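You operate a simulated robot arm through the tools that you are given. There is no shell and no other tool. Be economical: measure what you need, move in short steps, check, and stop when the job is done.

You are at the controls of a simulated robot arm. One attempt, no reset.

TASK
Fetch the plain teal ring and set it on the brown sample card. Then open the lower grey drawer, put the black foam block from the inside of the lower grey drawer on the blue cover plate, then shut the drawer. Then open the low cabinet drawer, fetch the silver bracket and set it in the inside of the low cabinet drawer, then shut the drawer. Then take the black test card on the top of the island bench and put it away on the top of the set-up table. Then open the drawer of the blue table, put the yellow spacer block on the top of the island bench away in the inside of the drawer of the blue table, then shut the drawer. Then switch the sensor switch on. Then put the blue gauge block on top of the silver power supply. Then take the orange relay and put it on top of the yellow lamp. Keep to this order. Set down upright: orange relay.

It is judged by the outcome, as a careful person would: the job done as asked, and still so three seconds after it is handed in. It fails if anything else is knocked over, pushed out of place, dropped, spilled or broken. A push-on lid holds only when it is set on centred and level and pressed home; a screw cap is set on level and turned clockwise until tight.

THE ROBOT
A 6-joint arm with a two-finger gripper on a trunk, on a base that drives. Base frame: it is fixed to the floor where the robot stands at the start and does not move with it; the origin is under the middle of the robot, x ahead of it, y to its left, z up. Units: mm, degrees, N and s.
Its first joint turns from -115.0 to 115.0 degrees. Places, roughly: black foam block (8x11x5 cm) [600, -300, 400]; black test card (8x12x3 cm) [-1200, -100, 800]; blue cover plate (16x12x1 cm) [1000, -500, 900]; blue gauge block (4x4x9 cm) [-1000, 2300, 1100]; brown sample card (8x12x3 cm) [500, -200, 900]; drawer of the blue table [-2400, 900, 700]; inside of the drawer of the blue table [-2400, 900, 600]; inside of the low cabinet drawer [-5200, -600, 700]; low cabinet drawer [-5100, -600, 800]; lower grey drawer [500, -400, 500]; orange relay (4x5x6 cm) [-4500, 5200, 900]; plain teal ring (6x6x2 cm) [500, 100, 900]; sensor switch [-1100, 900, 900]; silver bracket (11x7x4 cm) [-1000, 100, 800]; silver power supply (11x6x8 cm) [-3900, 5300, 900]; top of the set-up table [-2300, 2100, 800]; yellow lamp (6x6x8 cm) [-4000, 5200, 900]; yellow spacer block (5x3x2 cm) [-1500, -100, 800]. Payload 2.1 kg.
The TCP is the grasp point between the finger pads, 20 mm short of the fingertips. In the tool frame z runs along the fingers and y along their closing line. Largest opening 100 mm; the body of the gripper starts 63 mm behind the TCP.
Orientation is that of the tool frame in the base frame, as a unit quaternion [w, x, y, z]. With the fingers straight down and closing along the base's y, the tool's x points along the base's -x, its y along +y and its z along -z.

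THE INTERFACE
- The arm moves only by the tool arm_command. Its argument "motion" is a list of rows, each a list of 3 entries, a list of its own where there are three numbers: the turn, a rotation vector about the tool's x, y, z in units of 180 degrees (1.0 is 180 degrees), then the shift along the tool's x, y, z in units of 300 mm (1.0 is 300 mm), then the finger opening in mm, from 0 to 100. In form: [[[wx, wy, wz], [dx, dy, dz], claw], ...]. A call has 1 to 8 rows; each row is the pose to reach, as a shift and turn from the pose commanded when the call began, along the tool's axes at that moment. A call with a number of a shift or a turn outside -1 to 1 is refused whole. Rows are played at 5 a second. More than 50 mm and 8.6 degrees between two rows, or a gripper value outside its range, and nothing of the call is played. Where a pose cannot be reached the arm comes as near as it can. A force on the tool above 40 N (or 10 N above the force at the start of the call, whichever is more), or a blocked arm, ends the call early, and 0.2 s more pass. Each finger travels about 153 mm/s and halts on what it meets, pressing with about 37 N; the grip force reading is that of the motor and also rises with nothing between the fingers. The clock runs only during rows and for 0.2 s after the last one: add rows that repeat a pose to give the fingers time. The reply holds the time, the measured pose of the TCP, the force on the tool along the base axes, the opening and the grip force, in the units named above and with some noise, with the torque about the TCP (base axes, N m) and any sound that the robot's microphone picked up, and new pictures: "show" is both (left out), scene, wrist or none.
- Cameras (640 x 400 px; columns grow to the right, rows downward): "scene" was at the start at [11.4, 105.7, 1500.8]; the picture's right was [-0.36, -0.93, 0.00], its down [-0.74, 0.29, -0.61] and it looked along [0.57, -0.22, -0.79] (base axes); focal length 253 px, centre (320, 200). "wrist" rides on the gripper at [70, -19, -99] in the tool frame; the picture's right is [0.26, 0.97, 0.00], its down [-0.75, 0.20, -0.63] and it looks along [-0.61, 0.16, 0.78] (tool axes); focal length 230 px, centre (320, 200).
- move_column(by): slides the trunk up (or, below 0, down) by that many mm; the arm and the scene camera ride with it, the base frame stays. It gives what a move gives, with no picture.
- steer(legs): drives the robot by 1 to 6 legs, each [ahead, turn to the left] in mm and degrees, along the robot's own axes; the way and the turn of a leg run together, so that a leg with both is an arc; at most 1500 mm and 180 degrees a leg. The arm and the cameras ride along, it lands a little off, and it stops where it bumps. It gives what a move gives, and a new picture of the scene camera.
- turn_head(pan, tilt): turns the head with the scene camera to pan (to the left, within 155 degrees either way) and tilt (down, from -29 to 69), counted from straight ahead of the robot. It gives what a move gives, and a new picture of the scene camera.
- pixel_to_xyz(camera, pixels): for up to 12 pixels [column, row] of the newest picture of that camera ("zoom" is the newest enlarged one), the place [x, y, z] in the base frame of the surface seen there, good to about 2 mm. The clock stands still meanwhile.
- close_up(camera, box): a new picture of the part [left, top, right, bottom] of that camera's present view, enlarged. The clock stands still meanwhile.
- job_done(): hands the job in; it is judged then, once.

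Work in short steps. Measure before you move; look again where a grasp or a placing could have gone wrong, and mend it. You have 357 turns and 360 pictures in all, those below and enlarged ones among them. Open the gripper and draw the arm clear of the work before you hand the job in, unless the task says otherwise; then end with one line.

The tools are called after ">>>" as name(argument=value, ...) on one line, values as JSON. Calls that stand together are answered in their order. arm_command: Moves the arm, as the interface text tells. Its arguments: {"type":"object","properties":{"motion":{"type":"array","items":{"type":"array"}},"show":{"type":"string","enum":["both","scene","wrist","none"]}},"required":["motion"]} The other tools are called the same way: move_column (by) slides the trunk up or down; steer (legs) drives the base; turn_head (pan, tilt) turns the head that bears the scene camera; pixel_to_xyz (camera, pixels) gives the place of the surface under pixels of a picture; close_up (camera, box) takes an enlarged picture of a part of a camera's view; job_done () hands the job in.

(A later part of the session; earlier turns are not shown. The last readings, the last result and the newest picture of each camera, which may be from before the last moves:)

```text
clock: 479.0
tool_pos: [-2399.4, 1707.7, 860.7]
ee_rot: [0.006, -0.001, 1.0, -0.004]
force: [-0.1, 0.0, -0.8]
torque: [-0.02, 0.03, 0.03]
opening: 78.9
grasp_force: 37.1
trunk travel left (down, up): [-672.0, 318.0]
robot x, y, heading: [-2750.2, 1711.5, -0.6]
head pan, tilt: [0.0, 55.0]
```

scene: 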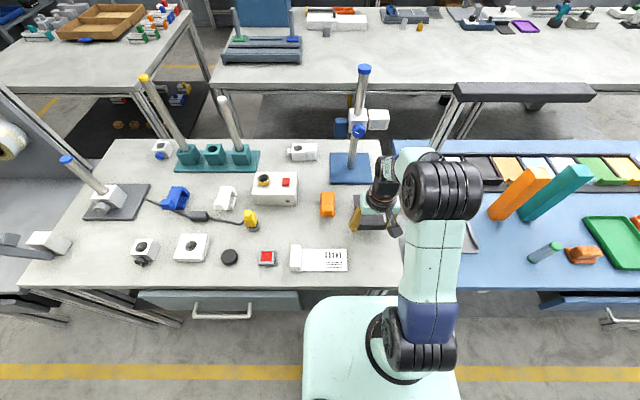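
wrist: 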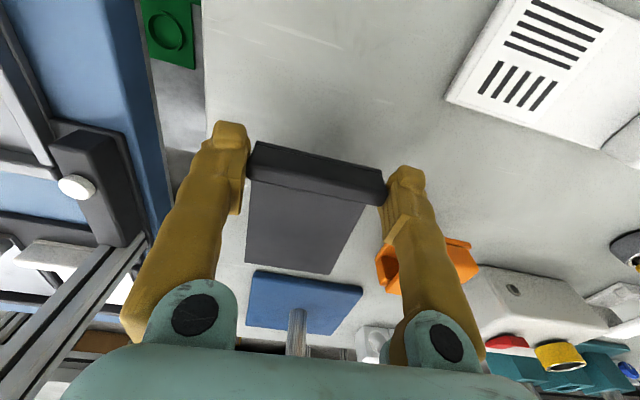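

Clear spot below. I'll lower 35 mm, release, and rise.

>>> arm_command(motion=[[[0, 0, 0], [0, 0, 0.08], 50], [[0, 0, 0], [0, 0, 0.115], 50], [[0, 0, 0], [0, 0, 0.118], 50], [[0, 0, 0], [0, 0, 0.118], 88], [[0, 0, 0], [0, 0, 0.118], 94], [[0, 0, 0], [0, 0, 0.118], 94], [[0, 0, 0], [0, 0, 0], 94], [[0, 0, 0], [0, 0, -0.15], 94]], show="wrist")

```text
clock: 480.8
tool_pos: [-2400.8, 1707.3, 908.8]
ee_rot: [0.005, -0.001, 1.0, -0.003]
force: [-0.8, 0.1, -0.6]
torque: [-0.01, -0.02, -0.03]
opening: 94.0
grasp_force: 0.0
trunk travel left (down, up): [-672.0, 318.0]
robot x, y, heading: [-2747.0, 1709.5, -0.0]
head pan, tilt: [0.0, 55.0]
```

wrist: 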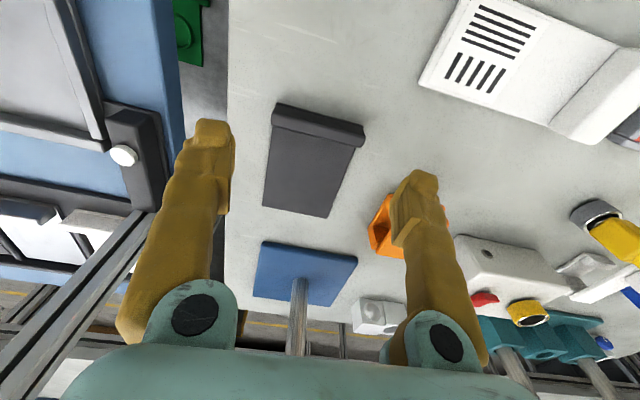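

The card lies flat on the set-up table. Next is the blue table's drawer: I'll rise, back off, and look at it.

>>> move_column(by=150)

>>> steer(legs=[[-300, 0], [0, -90], [600, 0], [0, 90]])

>>> turn_head(pan=15, tilt=45)

```text
clock: 482.5
tool_pos: [-2400.5, 1707.8, 1057.2]
ee_rot: [0.005, -0.001, 1.0, -0.003]
force: [0.2, 0.5, -0.2]
torque: [0.0, 0.0, 0.0]
opening: 93.8
grasp_force: 0.1
trunk travel left (down, up): [-822.0, 168.0]
robot x, y, heading: [-2749.0, 1709.8, -0.1]
head pan, tilt: [0.0, 55.0]
```

```text
clock: 495.3
tool_pos: [-2692.8, 1110.4, 1057.2]
ee_rot: [0.005, -0.02, 1.0, -0.003]
force: [-0.6, -0.4, -0.2]
torque: [0.01, -0.01, -0.01]
opening: 94.1
grasp_force: 0.0
trunk travel left (down, up): [-822.0, 168.0]
robot x, y, heading: [-3040.4, 1099.9, 2.1]
head pan, tilt: [0.0, 55.0]
```

scene: 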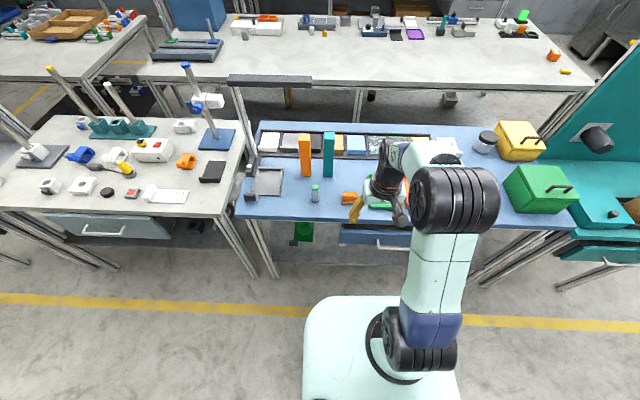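

```text
clock: 496.0
tool_pos: [-2693.1, 1110.9, 1056.3]
ee_rot: [0.005, -0.02, 1.0, -0.002]
force: [0.9, -1.1, 0.0]
torque: [-0.03, -0.03, 0.01]
opening: 94.2
grasp_force: 0.1
trunk travel left (down, up): [-822.0, 168.0]
robot x, y, heading: [-3041.4, 1099.7, 2.0]
head pan, tilt: [15.0, 45.0]
```

scene: 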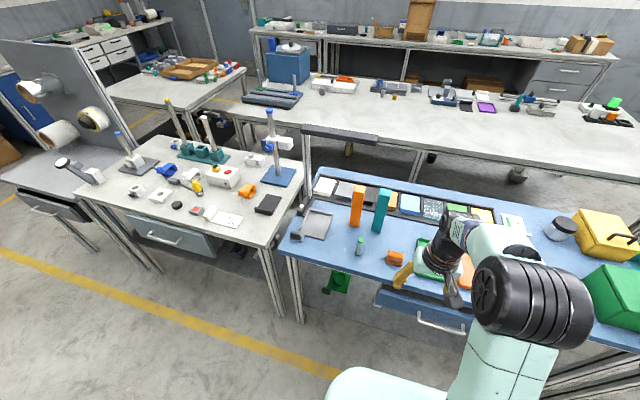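

The card sits well on the table. I'll bring the arm to the start pose for pointing forward, then measure the drawer handle.

>>> arm_command(motion=[[[0, 0, 0], [0.035, -0.06, -0.12], 75], [[0, 0, 0], [0.07, -0.15, -0.24], 75], [[0, 0, 0], [0.1, -0.25, -0.36], 75], [[0, 0, 0], [0.14, -0.35, -0.48], 75], [[0, 0, 0], [0.175, -0.45, -0.6], 75], [[0, 0, 0], [0.21, -0.55, -0.71], 75], [[0, 0, 0], [0.243, -0.643, -0.71], 75], [[0, 0, 0], [0.243, -0.643, -0.71], 75]], show="none")

>>> arm_command(motion=[[[-0.02566, -0.02566, 0.02566], [0, 0, 0], 75], [[-0.0513, -0.0513, 0.0513], [0, 0, 0], 75], [[-0.077, -0.077, 0.077], [0, 0, 0], 75], [[-0.1026, -0.1026, 0.1026], [0, 0, 0], 75], [[-0.1283, -0.1283, 0.1283], [0, 0, 0], 75], [[-0.154, -0.154, 0.154], [0, 0, 0], 75], [[-0.1796, -0.1796, 0.1796], [0, 0, 0], 75], [[-0.2053, -0.2053, 0.2053], [0, 0, 0], 75]], show="none")

>>> arm_command(motion=[[[-0.02566, -0.02566, 0.02566], [0, 0, 0], 75], [[-0.0513, -0.0513, 0.0513], [0, 0, 0], 75], [[-0.077, -0.077, 0.077], [0, 0, 0], 75], [[-0.1026, -0.1026, 0.1026], [0, 0, 0], 75], [[-0.1283, -0.1283, 0.1283], [0, 0, 0], 75], [[-0.154, -0.154, 0.154], [0, 0, 0], 75], [[-0.1796, -0.1796, 0.1796], [0, 0, 0], 75], [[-0.1796, -0.1796, 0.1796], [0, 0, 0], 75]], show="both")

```text
clock: 497.8
tool_pos: [-2761.5, 915.8, 1270.1]
ee_rot: [0.005, -0.02, 1.0, -0.003]
force: [0.0, 0.0, 0.4]
torque: [-0.04, -0.01, -0.01]
opening: 74.9
grasp_force: 0.0
trunk travel left (down, up): [-822.0, 168.0]
robot x, y, heading: [-3040.4, 1099.9, 1.8]
head pan, tilt: [15.0, 45.0]
```

```text
clock: 499.6
tool_pos: [-2761.3, 914.7, 1270.9]
ee_rot: [0.306, 0.287, 0.853, 0.311]
force: [-0.7, 0.9, 0.0]
torque: [0.01, 0.01, 0.02]
opening: 74.8
grasp_force: 0.2
trunk travel left (down, up): [-822.0, 168.0]
robot x, y, heading: [-3043.0, 1098.0, 1.9]
head pan, tilt: [15.0, 45.0]
```

```text
clock: 501.4
tool_pos: [-2759.3, 915.5, 1271.0]
ee_rot: [0.495, 0.485, 0.508, 0.511]
force: [0.2, 0.2, -0.1]
torque: [0.03, 0.0, -0.01]
opening: 74.8
grasp_force: 0.0
trunk travel left (down, up): [-822.0, 168.0]
robot x, y, heading: [-3044.0, 1097.5, 1.6]
head pan, tilt: [15.0, 45.0]
```

scene: 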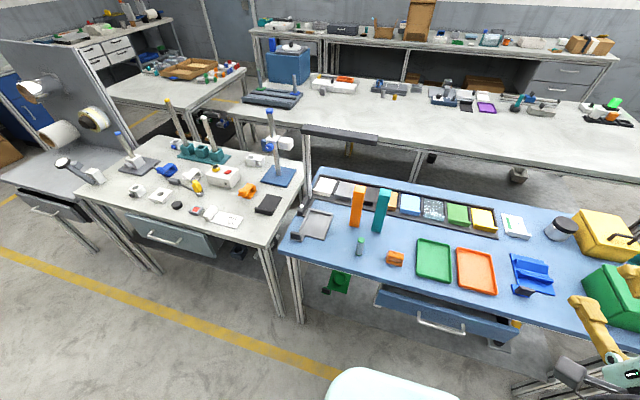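
wrist: 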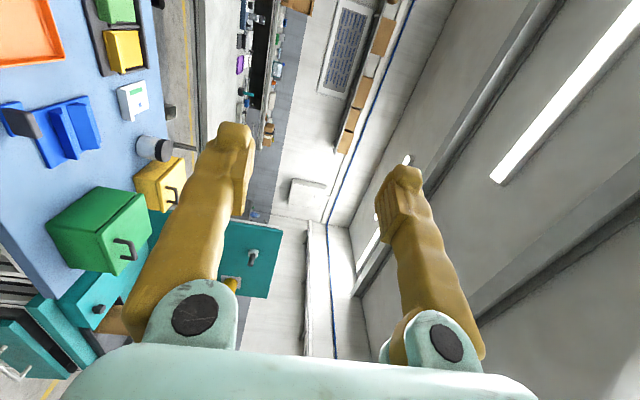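

The drawer handle shows at scene (440,325). I'll measure it and the drawer front.

>>> pixel_to_xyz(camera="scene", pixels=[[420, 322], [441, 329], [465, 334], [380, 295], [380, 305], [515, 335], [400, 303], [295, 255], [420, 312], [480, 330], [490, 342], [455, 300]])

>>> close_up(camera="scene", box=[360, 270, 540, 370])

```text
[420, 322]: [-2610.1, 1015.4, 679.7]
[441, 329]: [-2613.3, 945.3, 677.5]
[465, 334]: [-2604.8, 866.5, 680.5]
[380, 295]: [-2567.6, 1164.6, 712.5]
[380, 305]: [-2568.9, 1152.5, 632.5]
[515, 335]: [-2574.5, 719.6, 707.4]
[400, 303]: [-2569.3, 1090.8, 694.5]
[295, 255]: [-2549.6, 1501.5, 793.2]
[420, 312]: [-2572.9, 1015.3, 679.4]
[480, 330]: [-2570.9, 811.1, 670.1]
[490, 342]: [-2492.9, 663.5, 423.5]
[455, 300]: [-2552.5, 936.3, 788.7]
```

```text
3.56 times, centred on (450, 320) of scene
```

zoom: 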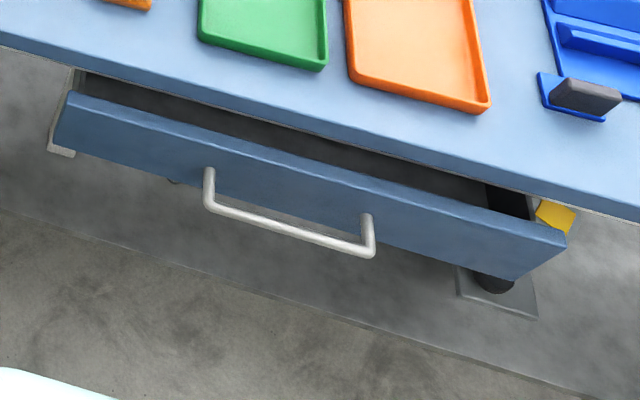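

The handle is at x -2612, y 866–1015, z≈677. I'll lower the trunk to that height and line up 60 mm short.

>>> steer(legs=[[0, 18.3], [96, 0], [0, -20]])

>>> move_column(by=-400)

>>> move_column(by=-196)

>>> arm_command(motion=[[[0, 0, 0], [0, 0, 0], 60]], show="wrist")

```text
clock: 504.6
tool_pos: [-2675.8, 939.2, 1271.4]
ee_rot: [0.502, 0.493, 0.5, 0.504]
force: [-0.3, -0.8, 0.1]
torque: [0.01, 0.01, 0.01]
opening: 74.8
grasp_force: 0.0
trunk travel left (down, up): [-822.0, 168.0]
robot x, y, heading: [-2952.2, 1128.2, 0.1]
head pan, tilt: [15.0, 45.0]
```

scene: 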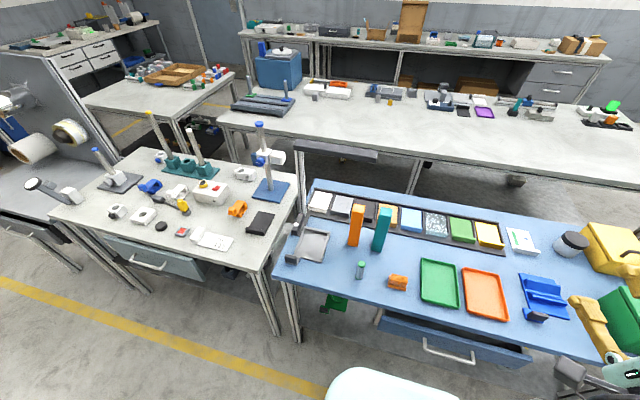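

```text
clock: 508.5
tool_pos: [-2675.1, 940.2, 871.5]
ee_rot: [0.502, 0.494, 0.5, 0.504]
force: [-0.3, 0.6, -0.4]
torque: [-0.02, 0.02, 0.0]
opening: 75.0
grasp_force: 0.1
trunk travel left (down, up): [-422.0, 568.0]
robot x, y, heading: [-2947.1, 1132.5, 0.2]
head pan, tilt: [15.0, 45.0]
```

```text
clock: 510.6
tool_pos: [-2675.5, 939.9, 675.5]
ee_rot: [0.502, 0.493, 0.501, 0.504]
force: [-0.5, 0.2, 0.0]
torque: [0.03, 0.02, 0.01]
opening: 74.7
grasp_force: 0.0
trunk travel left (down, up): [-226.0, 764.0]
robot x, y, heading: [-2951.2, 1129.6, 0.3]
head pan, tilt: [15.0, 45.0]
```

```text
clock: 511.0
tool_pos: [-2675.4, 940.0, 676.5]
ee_rot: [0.502, 0.493, 0.501, 0.504]
force: [0.6, -0.3, 0.0]
torque: [-0.02, 0.05, 0.03]
opening: 60.2
grasp_force: 0.0
trunk travel left (down, up): [-226.0, 764.0]
robot x, y, heading: [-2952.9, 1129.5, 0.2]
head pan, tilt: [15.0, 45.0]
```

wrist: 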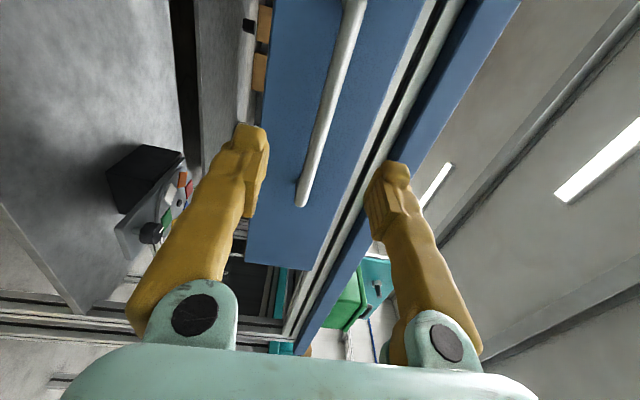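

Aligned with the bar between the fingers. I'll advance 63 mm and close.

>>> arm_command(motion=[[[0, 0, 0], [0, 0, 0.1], 50], [[0, 0, 0], [0, 0, 0.21], 50], [[0, 0, 0], [0, -0.008, 0.21], 25], [[0, 0, 0], [0, -0.012, 0.21], 0], [[0, 0, 0], [0, -0.012, 0.21], 0], [[0, 0, 0], [0, -0.012, 0.21], 0]], show="none")

>>> steer(legs=[[-120, 0]])

```text
clock: 512.4
tool_pos: [-2613.4, 940.2, 675.5]
ee_rot: [0.504, 0.491, 0.5, 0.504]
force: [4.2, -3.1, 28.7]
torque: [0.66, -0.24, -0.03]
opening: 8.6
grasp_force: 36.0
trunk travel left (down, up): [-226.0, 764.0]
robot x, y, heading: [-2951.4, 1132.3, 0.2]
head pan, tilt: [15.0, 45.0]
```

```text
clock: 513.6
tool_pos: [-2735.6, 941.4, 675.3]
ee_rot: [0.503, 0.491, 0.501, 0.505]
force: [-0.4, 4.0, 30.3]
torque: [0.37, -0.04, 0.2]
opening: 5.8
grasp_force: 32.5
trunk travel left (down, up): [-226.0, 764.0]
robot x, y, heading: [-3070.3, 1132.5, -0.0]
head pan, tilt: [15.0, 45.0]
```

scene: 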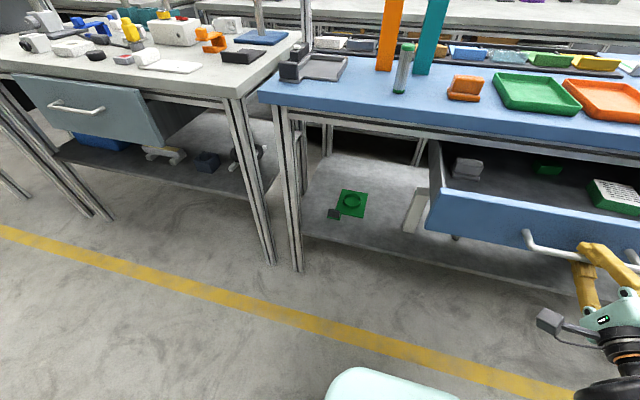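

The drawer follows. I'll ease the vertical strain by 4 mm and pull 120 mm more.

>>> arm_command(motion=[[[0, 0, 0], [0, 0.012, 0], 0], [[0, 0, 0], [0, 0.012, 0], 0]], show="none")

>>> steer(legs=[[-130, 0]])

```text
clock: 514.2
tool_pos: [-2731.1, 940.9, 675.5]
ee_rot: [0.501, 0.492, 0.503, 0.504]
force: [-1.3, 9.6, -8.7]
torque: [0.13, 0.03, 0.05]
opening: 6.2
grasp_force: 32.9
trunk travel left (down, up): [-226.0, 764.0]
robot x, y, heading: [-3072.1, 1127.5, 0.4]
head pan, tilt: [15.0, 45.0]
```

```text
clock: 515.5
tool_pos: [-2862.4, 940.0, 675.3]
ee_rot: [0.502, 0.493, 0.502, 0.502]
force: [-1.5, 17.5, -19.6]
torque: [0.22, -0.03, -0.08]
opening: 5.9
grasp_force: 32.1
trunk travel left (down, up): [-226.0, 764.0]
robot x, y, heading: [-3201.9, 1129.3, 0.2]
head pan, tilt: [15.0, 45.0]
```

scene: 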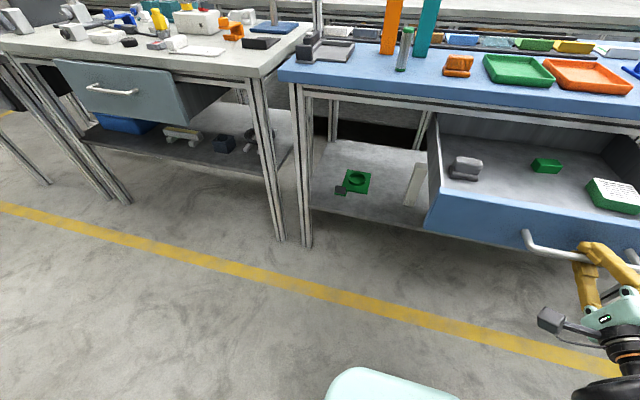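

The drawer is open 250 mm. I'll release, back off, rise, and measure the inside.

>>> arm_command(motion=[[[0, 0, 0], [0, 0, 0], 30], [[0, 0, 0], [0, 0, 0], 60], [[0, 0, 0], [0, 0, -0.1], 60], [[0, 0, 0], [0, 0, -0.25], 60]], show="none")

>>> steer(legs=[[-80, 0]])

>>> move_column(by=400)

>>> turn_head(pan=-5, tilt=50)

>>> close_up(camera="scene", box=[220, 100, 540, 300])

```text
clock: 516.5
tool_pos: [-2940.1, 939.9, 675.5]
ee_rot: [0.502, 0.492, 0.501, 0.504]
force: [1.3, 0.6, -0.2]
torque: [-0.02, 0.01, -0.02]
opening: 60.2
grasp_force: 0.1
trunk travel left (down, up): [-226.0, 764.0]
robot x, y, heading: [-3202.1, 1132.0, 0.5]
head pan, tilt: [15.0, 45.0]
```

```text
clock: 517.6
tool_pos: [-3020.0, 939.9, 673.2]
ee_rot: [0.503, 0.493, 0.501, 0.503]
force: [0.3, -0.3, -0.2]
torque: [-0.02, 0.01, 0.0]
opening: 60.3
grasp_force: 0.0
trunk travel left (down, up): [-226.0, 764.0]
robot x, y, heading: [-3284.7, 1129.5, -0.1]
head pan, tilt: [15.0, 45.0]
```

scene: 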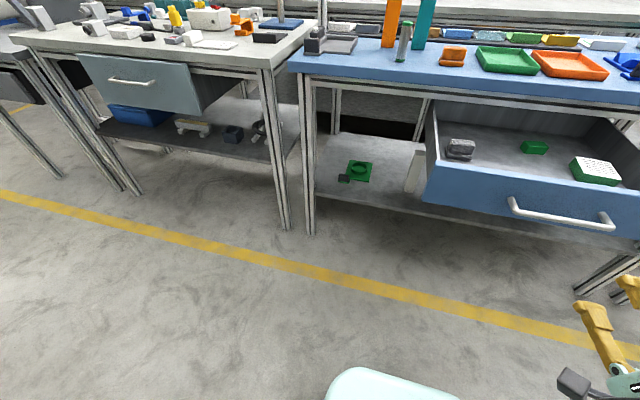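

```text
clock: 521.4
tool_pos: [-3020.3, 938.5, 1074.1]
ee_rot: [0.502, 0.493, 0.501, 0.503]
force: [0.6, -0.2, 0.1]
torque: [0.0, -0.01, 0.01]
opening: 59.9
grasp_force: 0.1
trunk travel left (down, up): [-626.0, 364.0]
robot x, y, heading: [-3279.2, 1128.5, -0.3]
head pan, tilt: [15.0, 45.0]
```

```text
clock: 522.2
tool_pos: [-3019.3, 939.3, 1074.4]
ee_rot: [0.502, 0.493, 0.501, 0.503]
force: [0.5, 0.0, 0.8]
torque: [0.0, -0.04, -0.01]
opening: 60.0
grasp_force: 0.1
trunk travel left (down, up): [-626.0, 364.0]
robot x, y, heading: [-3284.0, 1131.2, -0.2]
head pan, tilt: [-5.0, 50.0]
```

scene: 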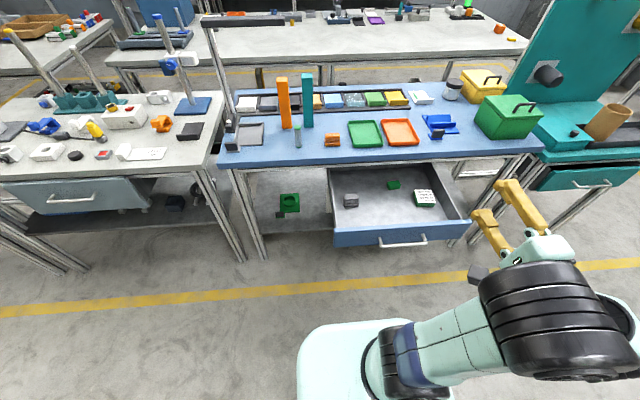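

```text
2.00 times, centred on (380, 200) of scene
```

zoom: 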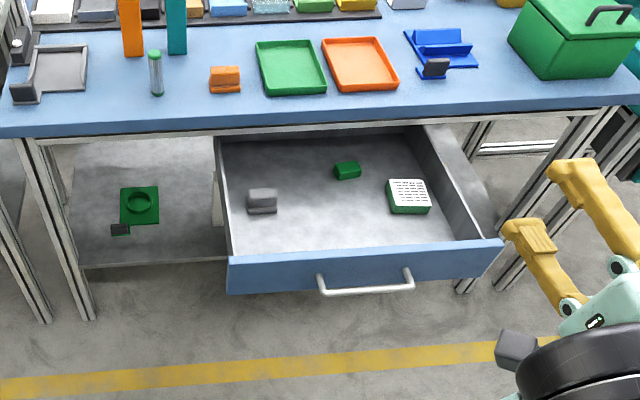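

There is a clear area in the drawer at zoom (325,220). I'll measure.

>>> pixel_to_xyz(camera="zoom", pixels=[[325, 220], [262, 210], [395, 210], [345, 178], [300, 240], [235, 255], [495, 240], [222, 170], [330, 230], [325, 200], [365, 255]])

```text
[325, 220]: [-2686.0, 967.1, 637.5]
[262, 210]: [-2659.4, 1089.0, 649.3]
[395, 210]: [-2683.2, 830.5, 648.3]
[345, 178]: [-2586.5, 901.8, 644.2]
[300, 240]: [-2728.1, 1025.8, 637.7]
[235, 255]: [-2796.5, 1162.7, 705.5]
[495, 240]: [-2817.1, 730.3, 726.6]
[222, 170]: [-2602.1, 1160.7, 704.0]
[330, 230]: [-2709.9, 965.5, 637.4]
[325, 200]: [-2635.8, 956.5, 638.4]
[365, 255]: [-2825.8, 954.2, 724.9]
```

Target spot in the drawer: (-2690,965), floor z 637. Now I'll point the tool down and fetch the spacer from the bench's southwest corner.

>>> arm_command(motion=[[[0.02566, 0.02566, -0.02566], [0, 0, 0], 60], [[0.0513, 0.0513, -0.0513], [0, 0, 0], 60], [[0.077, 0.077, -0.077], [0, 0, 0], 60], [[0.1026, 0.1026, -0.1026], [0, 0, 0], 60], [[0.1283, 0.1283, -0.1283], [0, 0, 0], 60], [[0.154, 0.154, -0.154], [0, 0, 0], 60], [[0.1796, 0.1796, -0.1796], [0, 0, 0], 60], [[0.2053, 0.2053, -0.2053], [0, 0, 0], 60]], show="none")

>>> arm_command(motion=[[[0.02566, 0.02566, -0.02566], [0, 0, 0], 60], [[0.0513, 0.0513, -0.0513], [0, 0, 0], 60], [[0.077, 0.077, -0.077], [0, 0, 0], 60], [[0.1026, 0.1026, -0.1026], [0, 0, 0], 60], [[0.1283, 0.1283, -0.1283], [0, 0, 0], 60], [[0.154, 0.154, -0.154], [0, 0, 0], 60], [[0.1796, 0.1796, -0.1796], [0, 0, 0], 60], [[0.1796, 0.1796, -0.1796], [0, 0, 0], 60]], show="none")

>>> steer(legs=[[0, -90], [1500, 0], [550, 0], [0, 90], [1180, 0], [0, 66]])

```text
clock: 524.0
tool_pos: [-3020.6, 939.4, 1073.3]
ee_rot: [0.276, 0.264, 0.884, 0.271]
force: [-0.4, -0.3, 1.0]
torque: [-0.03, 0.01, 0.03]
opening: 60.0
grasp_force: 0.1
trunk travel left (down, up): [-626.0, 364.0]
robot x, y, heading: [-3282.9, 1130.6, -0.1]
head pan, tilt: [-5.0, 50.0]
```

```text
clock: 525.9
tool_pos: [-3020.1, 938.7, 1074.8]
ee_rot: [0.006, -0.006, 1.0, -0.004]
force: [-0.1, -0.9, -0.1]
torque: [-0.01, 0.0, -0.02]
opening: 59.9
grasp_force: 0.0
trunk travel left (down, up): [-626.0, 364.0]
robot x, y, heading: [-3282.0, 1129.0, -0.0]
head pan, tilt: [-5.0, 50.0]
```

```text
clock: 552.1
tool_pos: [-1838.4, -766.7, 1074.8]
ee_rot: [0.006, -0.548, 0.837, 0.0]
force: [-0.5, -0.5, 0.4]
torque: [0.02, 0.01, 0.02]
opening: 60.1
grasp_force: 0.0
trunk travel left (down, up): [-626.0, 364.0]
robot x, y, heading: [-2122.4, -924.9, 66.0]
head pan, tilt: [-5.0, 50.0]
```

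scene: 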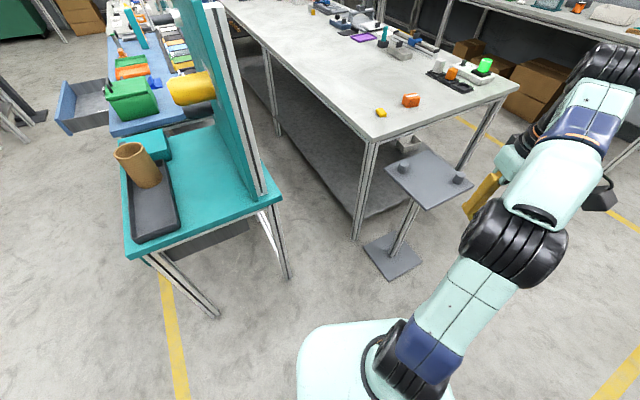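

I'll measure the stand's foot, the bench leg, and the teal table leg to pick the exact parking spot.

>>> pixel_to_xyz(camera="scene", pixels=[[365, 246], [388, 278], [418, 262], [355, 238], [288, 278], [215, 318], [387, 168], [425, 207], [380, 113], [370, 142], [280, 195], [135, 258]])

```text
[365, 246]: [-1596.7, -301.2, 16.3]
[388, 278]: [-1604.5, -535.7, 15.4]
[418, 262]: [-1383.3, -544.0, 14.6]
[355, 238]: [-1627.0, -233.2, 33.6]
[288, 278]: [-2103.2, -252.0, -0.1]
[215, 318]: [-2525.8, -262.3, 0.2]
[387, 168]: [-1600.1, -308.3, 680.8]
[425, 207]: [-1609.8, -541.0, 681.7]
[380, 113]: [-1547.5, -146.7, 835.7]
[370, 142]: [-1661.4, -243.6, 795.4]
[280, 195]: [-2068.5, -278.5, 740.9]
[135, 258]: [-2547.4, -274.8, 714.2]
```

Robot spot: (-1855,-320) heading 36°. I'll drive there.

>>> steer(legs=[[661, 0], [0, -30]])

>>> turn_head(pan=-5, tilt=60)

```text
clock: 557.3
tool_pos: [-1526.8, -325.1, 1075.1]
ee_rot: [0.006, -0.312, 0.95, -0.001]
force: [-1.1, -0.5, -0.7]
torque: [0.0, -0.02, 0.01]
opening: 59.7
grasp_force: 0.0
trunk travel left (down, up): [-626.0, 364.0]
robot x, y, heading: [-1851.8, -321.6, 35.7]
head pan, tilt: [-5.0, 50.0]
```

scene: 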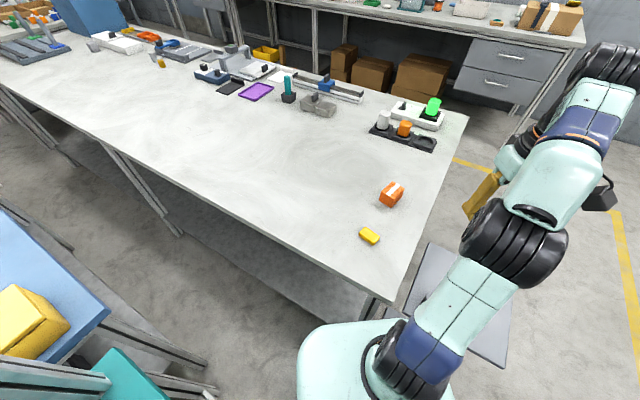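

```text
clock: 558.0
tool_pos: [-1526.1, -324.9, 1075.2]
ee_rot: [0.007, -0.312, 0.95, -0.002]
force: [0.4, 0.8, 0.2]
torque: [-0.01, -0.03, -0.02]
opening: 59.9
grasp_force: 0.1
trunk travel left (down, up): [-626.0, 364.0]
robot x, y, heading: [-1849.7, -325.4, 35.3]
head pan, tilt: [-5.0, 60.0]
```

scene: 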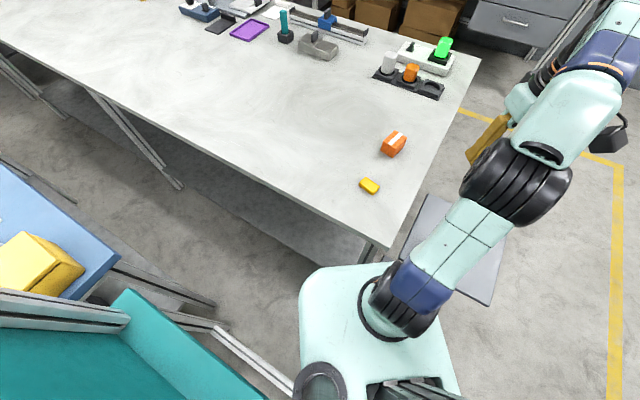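

The yellow spacer is at (369,186). I'll zoom in and measure it.

>>> close_up(camera="scene", box=[340, 160, 400, 200])

>>> pixel_to_xyz(camera="zoom", pixels=[[200, 225], [280, 170], [400, 255], [330, 320], [300, 240], [260, 200], [340, 280], [310, 210]])

```text
10.00 times, centred on (370, 180) of scene
```

zoom: 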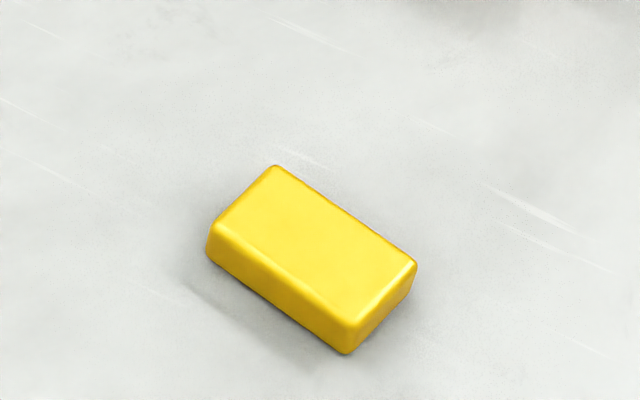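

```text
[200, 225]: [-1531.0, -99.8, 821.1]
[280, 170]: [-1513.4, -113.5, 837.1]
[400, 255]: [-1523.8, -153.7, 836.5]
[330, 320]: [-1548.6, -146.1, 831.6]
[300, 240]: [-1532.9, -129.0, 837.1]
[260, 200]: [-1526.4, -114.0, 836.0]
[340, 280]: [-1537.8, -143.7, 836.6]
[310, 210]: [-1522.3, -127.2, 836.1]
```

Spacer centre (-1529,-131), top z 837, long axis at 75°. I'll lower the arm 150 mm, then move over it with yaw.

>>> arm_command(motion=[[[0, 0, 0], [0, 0, 0.16], 60], [[0, 0, 0], [0, 0, 0.32], 60], [[0, 0, 0], [0, 0, 0.48], 60], [[0, 0, -0.043], [-0.075, 0.105, 0.5], 60], [[0, 0, -0.086], [-0.15, 0.21, 0.5], 60], [[0, 0, -0.129], [-0.226, 0.315, 0.5], 60], [[0, 0, -0.172], [-0.302, 0.42, 0.5], 60], [[0, 0, -0.2144], [-0.377, 0.526, 0.5], 60]], show="wrist")

```text
clock: 559.8
tool_pos: [-1524.9, -129.7, 924.5]
ee_rot: [0.005, -0.609, 0.793, -0.004]
force: [-0.4, 0.2, 0.7]
torque: [0.03, 0.01, 0.0]
opening: 60.1
grasp_force: 0.0
trunk travel left (down, up): [-626.0, 364.0]
robot x, y, heading: [-1847.3, -318.4, 35.7]
head pan, tilt: [-5.0, 60.0]
```

wrist: 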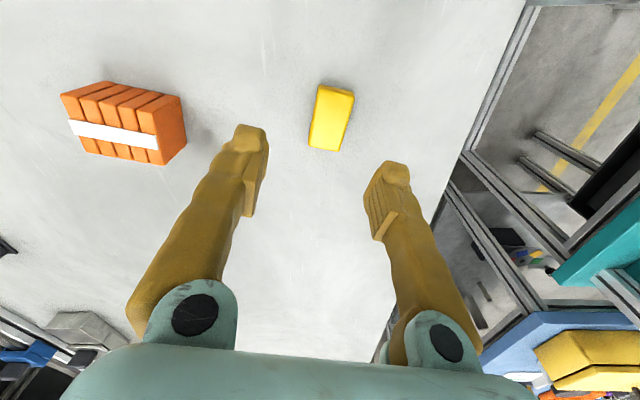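

Well aligned. I'll descend to z≈843 and close.

>>> arm_command(motion=[[[0, 0, 0], [0.003, 0.013, 0.12], 60], [[0, 0, 0], [0.003, 0.013, 0.22], 60], [[0, 0, 0], [0.003, 0.013, 0.272], 60], [[0, 0, 0], [0.003, 0.013, 0.272], 60], [[0, 0, 0], [0.003, 0.013, 0.272], 25], [[0, 0, 0], [0.003, 0.013, 0.272], 10], [[0, 0, 0], [0.003, 0.013, 0.272], 10]], show="wrist")

```text
clock: 561.4
tool_pos: [-1527.7, -130.1, 845.3]
ee_rot: [0.005, -0.608, 0.794, -0.004]
force: [0.2, 0.2, 1.0]
torque: [-0.02, -0.03, 0.02]
opening: 28.4
grasp_force: 36.7
trunk travel left (down, up): [-626.0, 364.0]
robot x, y, heading: [-1851.2, -322.8, 35.4]
head pan, tilt: [-5.0, 60.0]
```

wrist: 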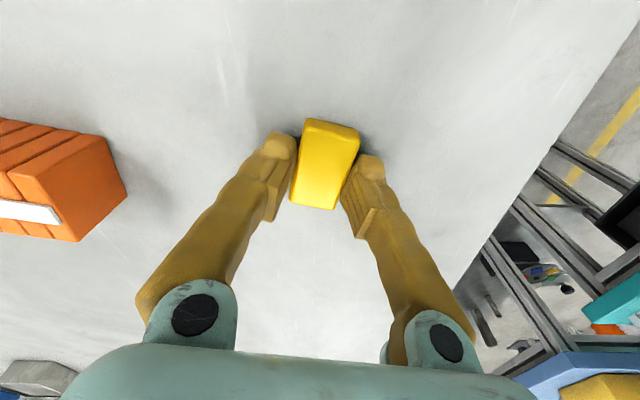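

Held at 28 mm. I'll lift, back out the way I came, and drive to the front of the open drawer.

>>> move_column(by=200)

>>> steer(legs=[[0, 30.5], [-661, 0], [0, 114], [1165, 0], [0, -90]])

>>> steer(legs=[[1500, 0], [380, 0], [0, -90]])

>>> turn_head(pan=0, tilt=50)

```text
clock: 563.6
tool_pos: [-1529.0, -129.1, 1043.7]
ee_rot: [0.004, -0.608, 0.794, -0.004]
force: [-1.4, -0.7, -1.1]
torque: [0.0, 0.03, -0.01]
opening: 28.4
grasp_force: 37.3
trunk travel left (down, up): [-826.0, 164.0]
robot x, y, heading: [-1852.4, -321.7, 35.6]
head pan, tilt: [-5.0, 60.0]
```

```text
clock: 582.8
tool_pos: [-3247.3, -526.3, 1044.7]
ee_rot: [-0.006, 0.9, -0.437, 0.002]
force: [-1.0, -0.4, -0.2]
torque: [-0.02, 0.01, -0.01]
opening: 28.7
grasp_force: 37.1
trunk travel left (down, up): [-826.0, 164.0]
robot x, y, heading: [-3285.3, -898.3, 89.1]
head pan, tilt: [-5.0, 60.0]
```

scene: 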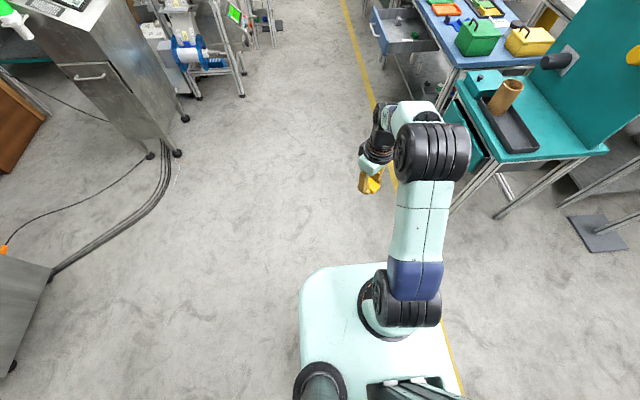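

```text
clock: 596.2
tool_pos: [-2907.7, 984.3, 1043.3]
ee_rot: [0.004, -0.337, 0.941, -0.005]
force: [0.6, 0.4, -1.1]
torque: [0.01, 0.0, -0.01]
opening: 28.6
grasp_force: 36.5
trunk travel left (down, up): [-826.0, 164.0]
robot x, y, heading: [-3281.2, 1015.3, 0.1]
head pan, tilt: [-5.0, 60.0]
```

scene: 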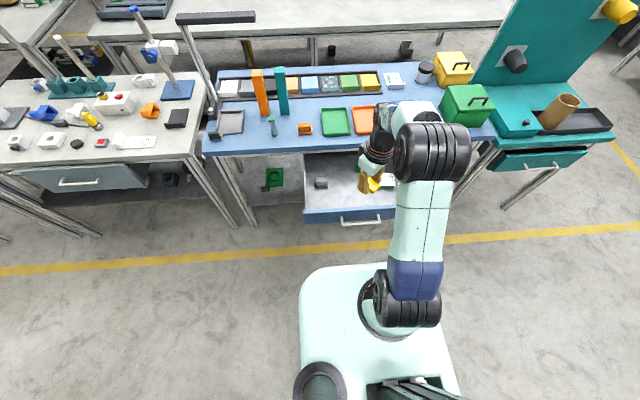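

```text
clock: 596.9
tool_pos: [-2907.1, 984.7, 1043.7]
ee_rot: [0.003, -0.337, 0.941, -0.005]
force: [0.3, -0.6, 0.2]
torque: [-0.04, -0.02, -0.05]
opening: 28.4
grasp_force: 36.9
trunk travel left (down, up): [-826.0, 164.0]
robot x, y, heading: [-3276.9, 1015.3, 0.3]
head pan, tilt: [0.0, 50.0]
```

scene: 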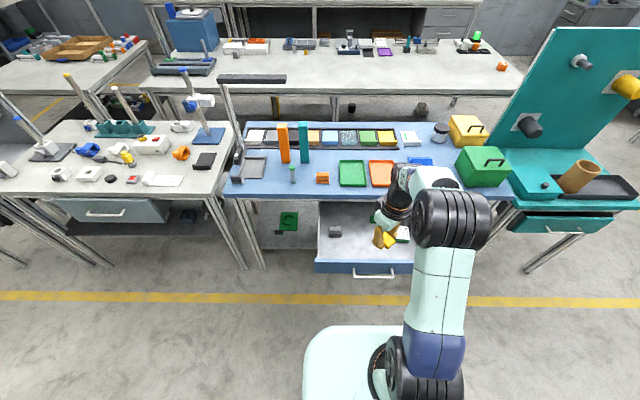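

I'll drive 215 mm ahead so the spacer is over the clear spot, then lower the trunk.

>>> steer(legs=[[212, 0]])

>>> move_column(by=-340)

>>> arm_command(motion=[[[0, 0, 0], [0, 0, 0], 10]], show="both")

```text
clock: 598.5
tool_pos: [-2698.7, 984.4, 1045.7]
ee_rot: [0.004, -0.336, 0.942, -0.006]
force: [-0.6, -0.3, -1.0]
torque: [0.01, -0.01, -0.02]
opening: 28.4
grasp_force: 37.4
trunk travel left (down, up): [-826.0, 164.0]
robot x, y, heading: [-3070.7, 1012.6, 0.1]
head pan, tilt: [0.0, 50.0]
```

scene: 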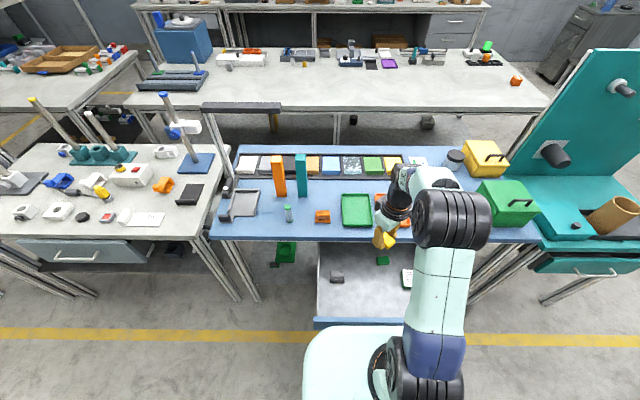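

```text
clock: 601.9
tool_pos: [-2698.8, 985.0, 703.9]
ee_rot: [0.004, -0.336, 0.942, -0.006]
force: [-0.8, 0.8, -0.8]
torque: [0.02, -0.04, 0.01]
opening: 28.6
grasp_force: 36.5
trunk travel left (down, up): [-486.0, 504.0]
robot x, y, heading: [-3069.1, 1016.3, 0.4]
head pan, tilt: [0.0, 50.0]
```

```text
clock: 602.3
tool_pos: [-2697.3, 985.3, 704.1]
ee_rot: [0.004, -0.337, 0.941, -0.005]
force: [0.8, -0.1, -0.4]
torque: [0.01, 0.02, -0.03]
opening: 28.6
grasp_force: 37.2
trunk travel left (down, up): [-486.0, 504.0]
robot x, y, heading: [-3067.3, 1014.1, 0.2]
head pan, tilt: [0.0, 50.0]
```

scene: 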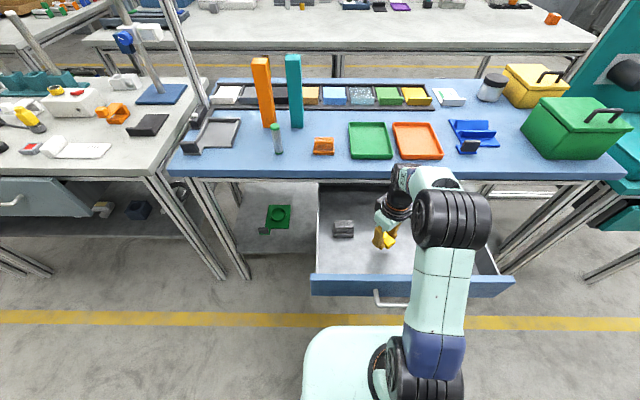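
wrist: 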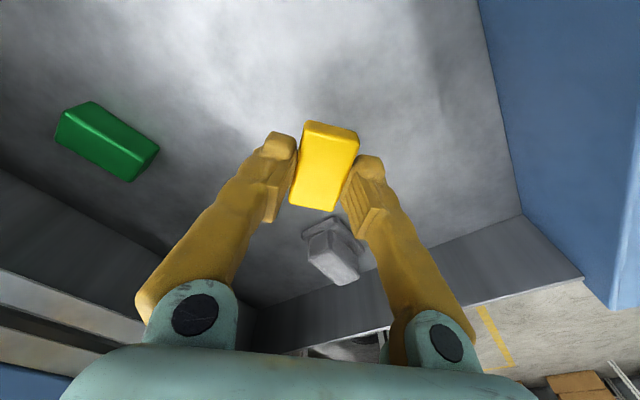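

I'll lower 41 mm, release, and rise.

>>> arm_command(motion=[[[0, 0, 0], [0, 0, 0.08], 10], [[0, 0, 0], [0, 0, 0.135], 10], [[0, 0, 0], [0, 0, 0.139], 10], [[0, 0, 0], [0, 0, 0.139], 40], [[0, 0, 0], [0, 0, 0.139], 55], [[0, 0, 0], [0, 0, 0.139], 55], [[0, 0, 0], [0, 0, 0], 55], [[0, 0, 0], [0, 0, -0.1], 55]], show="wrist")

```text
clock: 604.1
tool_pos: [-2697.8, 985.6, 733.6]
ee_rot: [0.004, -0.336, 0.942, -0.006]
force: [0.0, -0.6, -0.6]
torque: [-0.03, -0.01, -0.02]
opening: 55.1
grasp_force: 0.0
trunk travel left (down, up): [-486.0, 504.0]
robot x, y, heading: [-3070.5, 1017.3, 0.1]
head pan, tilt: [0.0, 50.0]
```

wrist: 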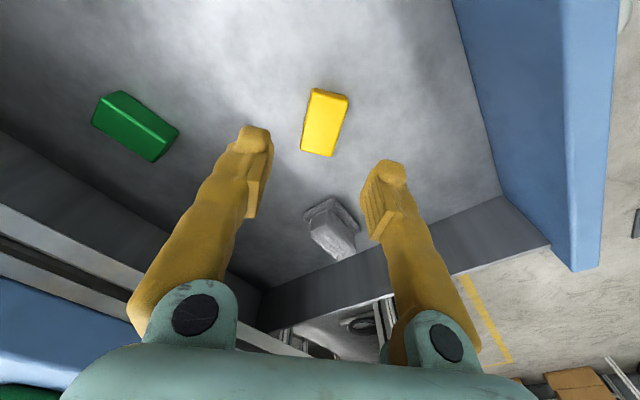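

The spacer is in the drawer. Now I'll raise, back off, and set the 45° pushing pose.

>>> move_column(by=250)

>>> steer(legs=[[-250, 0]])

>>> arm_command(motion=[[[0, 0, -0.04], [0.055, -0.019, -0.07], 30], [[0, 0, -0.08], [0.11, -0.038, -0.14], 0], [[0, 0, -0.12], [0.165, -0.057, -0.21], 0], [[0, 0, -0.16], [0.22, -0.076, -0.28], 0], [[0, 0, -0.2], [0.275, -0.095, -0.35], 0], [[0, 0, -0.24], [0.33, -0.114, -0.42], 0], [[0, 0, -0.281], [0.39, -0.133, -0.5], 0], [[0, 0, -0.281], [0.39, -0.133, -0.5], 0]], show="none")

>>> arm_command(motion=[[[0.042, 0, 0], [0, 0, 0], 0], [[0.084, 0, 0], [0, 0, 0], 0], [[0.126, 0, 0], [0, 0, 0], 0], [[0.168, 0, 0], [0, 0, 0], 0], [[0.21, 0, 0], [0, 0, 0], 0], [[0.25, 0, 0], [0, 0, 0], 0], [[0.25, 0, 0], [0, 0, 0], 0]], show="scene")

```text
clock: 606.6
tool_pos: [-2697.9, 984.4, 983.9]
ee_rot: [0.003, -0.336, 0.942, -0.005]
force: [0.1, -0.5, 0.1]
torque: [-0.02, -0.03, 0.02]
opening: 55.2
grasp_force: 0.0
trunk travel left (down, up): [-736.0, 254.0]
robot x, y, heading: [-3071.5, 1014.4, 0.2]
head pan, tilt: [0.0, 50.0]
```

```text
clock: 608.5
tool_pos: [-2944.3, 982.0, 984.3]
ee_rot: [0.003, -0.335, 0.942, -0.006]
force: [-0.3, 0.0, 0.3]
torque: [-0.02, -0.01, 0.02]
opening: 54.8
grasp_force: 0.2
trunk travel left (down, up): [-736.0, 254.0]
robot x, y, heading: [-3316.5, 1014.2, -0.0]
head pan, tilt: [0.0, 50.0]
```

scene: 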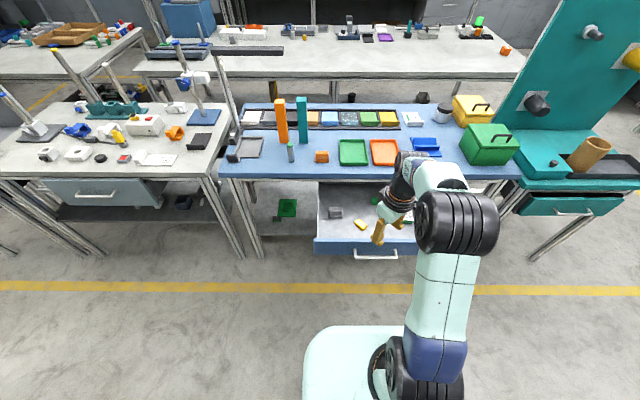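

```text
clock: 610.2
tool_pos: [-3013.1, 879.4, 1133.5]
ee_rot: [0.002, -0.706, 0.708, -0.006]
force: [-0.3, 0.0, -0.4]
torque: [0.01, 0.02, 0.02]
opening: 0.1
grasp_force: 29.2
trunk travel left (down, up): [-736.0, 254.0]
robot x, y, heading: [-3320.0, 1013.0, 0.0]
head pan, tilt: [0.0, 50.0]
```

```text
clock: 611.9
tool_pos: [-3010.4, 876.3, 1134.4]
ee_rot: [0.271, -0.651, 0.652, -0.278]
force: [0.4, 0.1, -0.1]
torque: [-0.01, 0.01, -0.03]
opening: 0.2
grasp_force: 29.7
trunk travel left (down, up): [-736.0, 254.0]
robot x, y, heading: [-3315.1, 1016.6, -0.0]
head pan, tilt: [0.0, 50.0]
```

scene: 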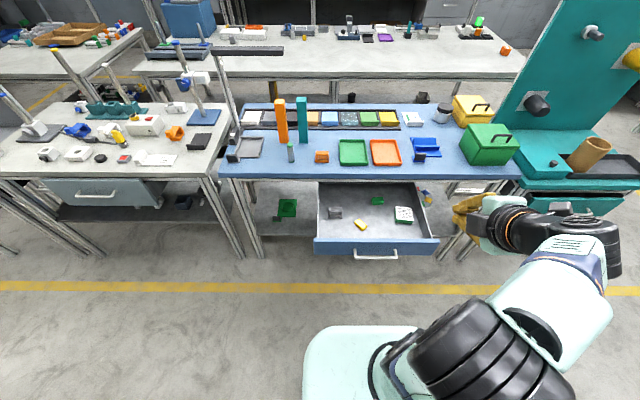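

I'll shift 64 mm to the left so the push is centred, then lower to tip height ≈703.

>>> steer(legs=[[0, 60], [74, 0], [0, -60]])

>>> move_column(by=-400)

>>> move_column(by=-14)

>>> arm_command(motion=[[[0, 0, 0], [0, 0, 0], 0]], show="both")

```text
clock: 618.2
tool_pos: [-2975.5, 933.7, 1133.9]
ee_rot: [0.269, -0.644, 0.66, -0.279]
force: [-0.3, -0.7, 0.1]
torque: [-0.02, 0.02, 0.01]
opening: 0.2
grasp_force: 29.3
trunk travel left (down, up): [-736.0, 254.0]
robot x, y, heading: [-3281.0, 1080.6, -1.2]
head pan, tilt: [0.0, 50.0]
```

scene: 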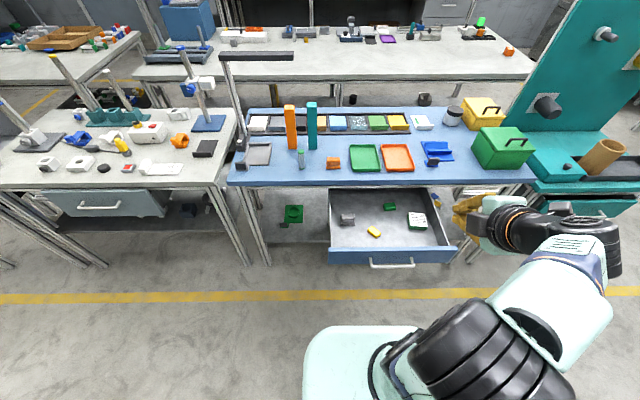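

```text
clock: 622.0
tool_pos: [-2975.4, 933.9, 734.3]
ee_rot: [0.269, -0.644, 0.659, -0.28]
force: [-0.6, 0.6, 0.6]
torque: [0.03, 0.03, -0.03]
opening: 0.2
grasp_force: 28.9
trunk travel left (down, up): [-336.0, 654.0]
robot x, y, heading: [-3279.7, 1079.9, -1.2]
head pan, tilt: [0.0, 50.0]
```

```text
clock: 622.6
tool_pos: [-2976.8, 933.4, 721.1]
ee_rot: [0.268, -0.644, 0.66, -0.279]
force: [0.5, 0.2, 0.4]
torque: [-0.02, 0.01, -0.02]
opening: 0.0
grasp_force: 30.5
trunk travel left (down, up): [-322.0, 668.0]
robot x, y, heading: [-3282.6, 1078.2, -1.3]
head pan, tilt: [0.0, 50.0]
```

```text
clock: 623.0
tool_pos: [-2974.9, 934.0, 720.1]
ee_rot: [0.27, -0.644, 0.659, -0.28]
force: [-1.0, 0.2, 1.2]
torque: [-0.01, -0.01, -0.03]
opening: 0.0
grasp_force: 29.7
trunk travel left (down, up): [-322.0, 668.0]
robot x, y, heading: [-3279.7, 1081.8, -1.0]
head pan, tilt: [0.0, 50.0]
```

scene: 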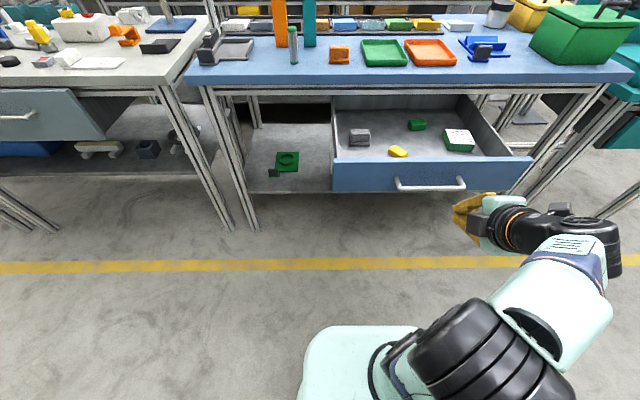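
wrist: 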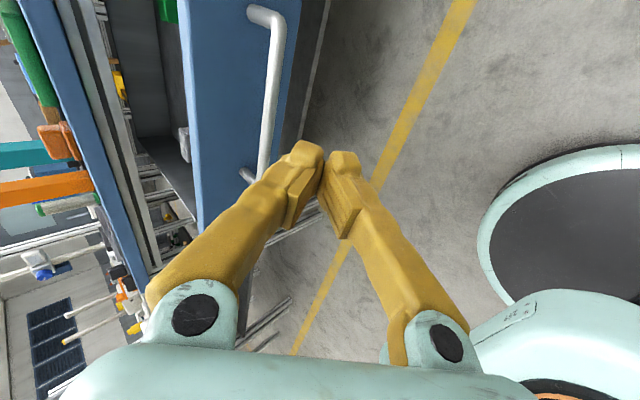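

Tip height is 706, between the handle (683) and panel top (725). I'll drive ahead in stages.

>>> steer(legs=[[345, 0]])

>>> pixel_to_xyz(camera="scene", pixels=[[350, 195], [360, 180], [370, 170], [380, 150]])

```text
clock: 625.3
tool_pos: [-2627.1, 925.1, 719.5]
ee_rot: [0.268, -0.642, 0.661, -0.28]
force: [0.1, -0.7, 0.3]
torque: [0.01, 0.02, 0.0]
opening: 0.3
grasp_force: 29.4
trunk travel left (down, up): [-322.0, 668.0]
robot x, y, heading: [-2929.8, 1069.3, -1.2]
head pan, tilt: [0.0, 50.0]
```

scene: 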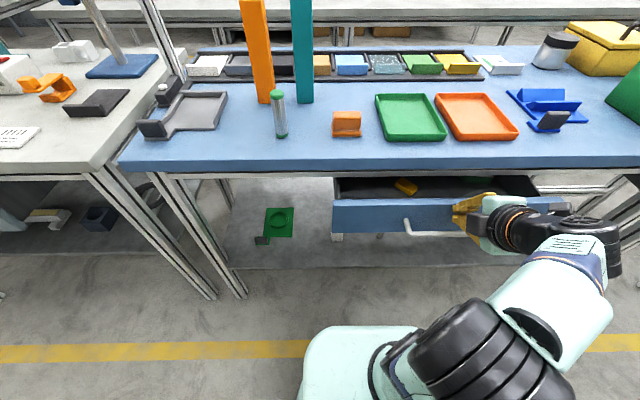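

```text
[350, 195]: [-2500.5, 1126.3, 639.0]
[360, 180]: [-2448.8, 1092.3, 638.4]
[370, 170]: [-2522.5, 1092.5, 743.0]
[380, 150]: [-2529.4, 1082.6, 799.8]
```

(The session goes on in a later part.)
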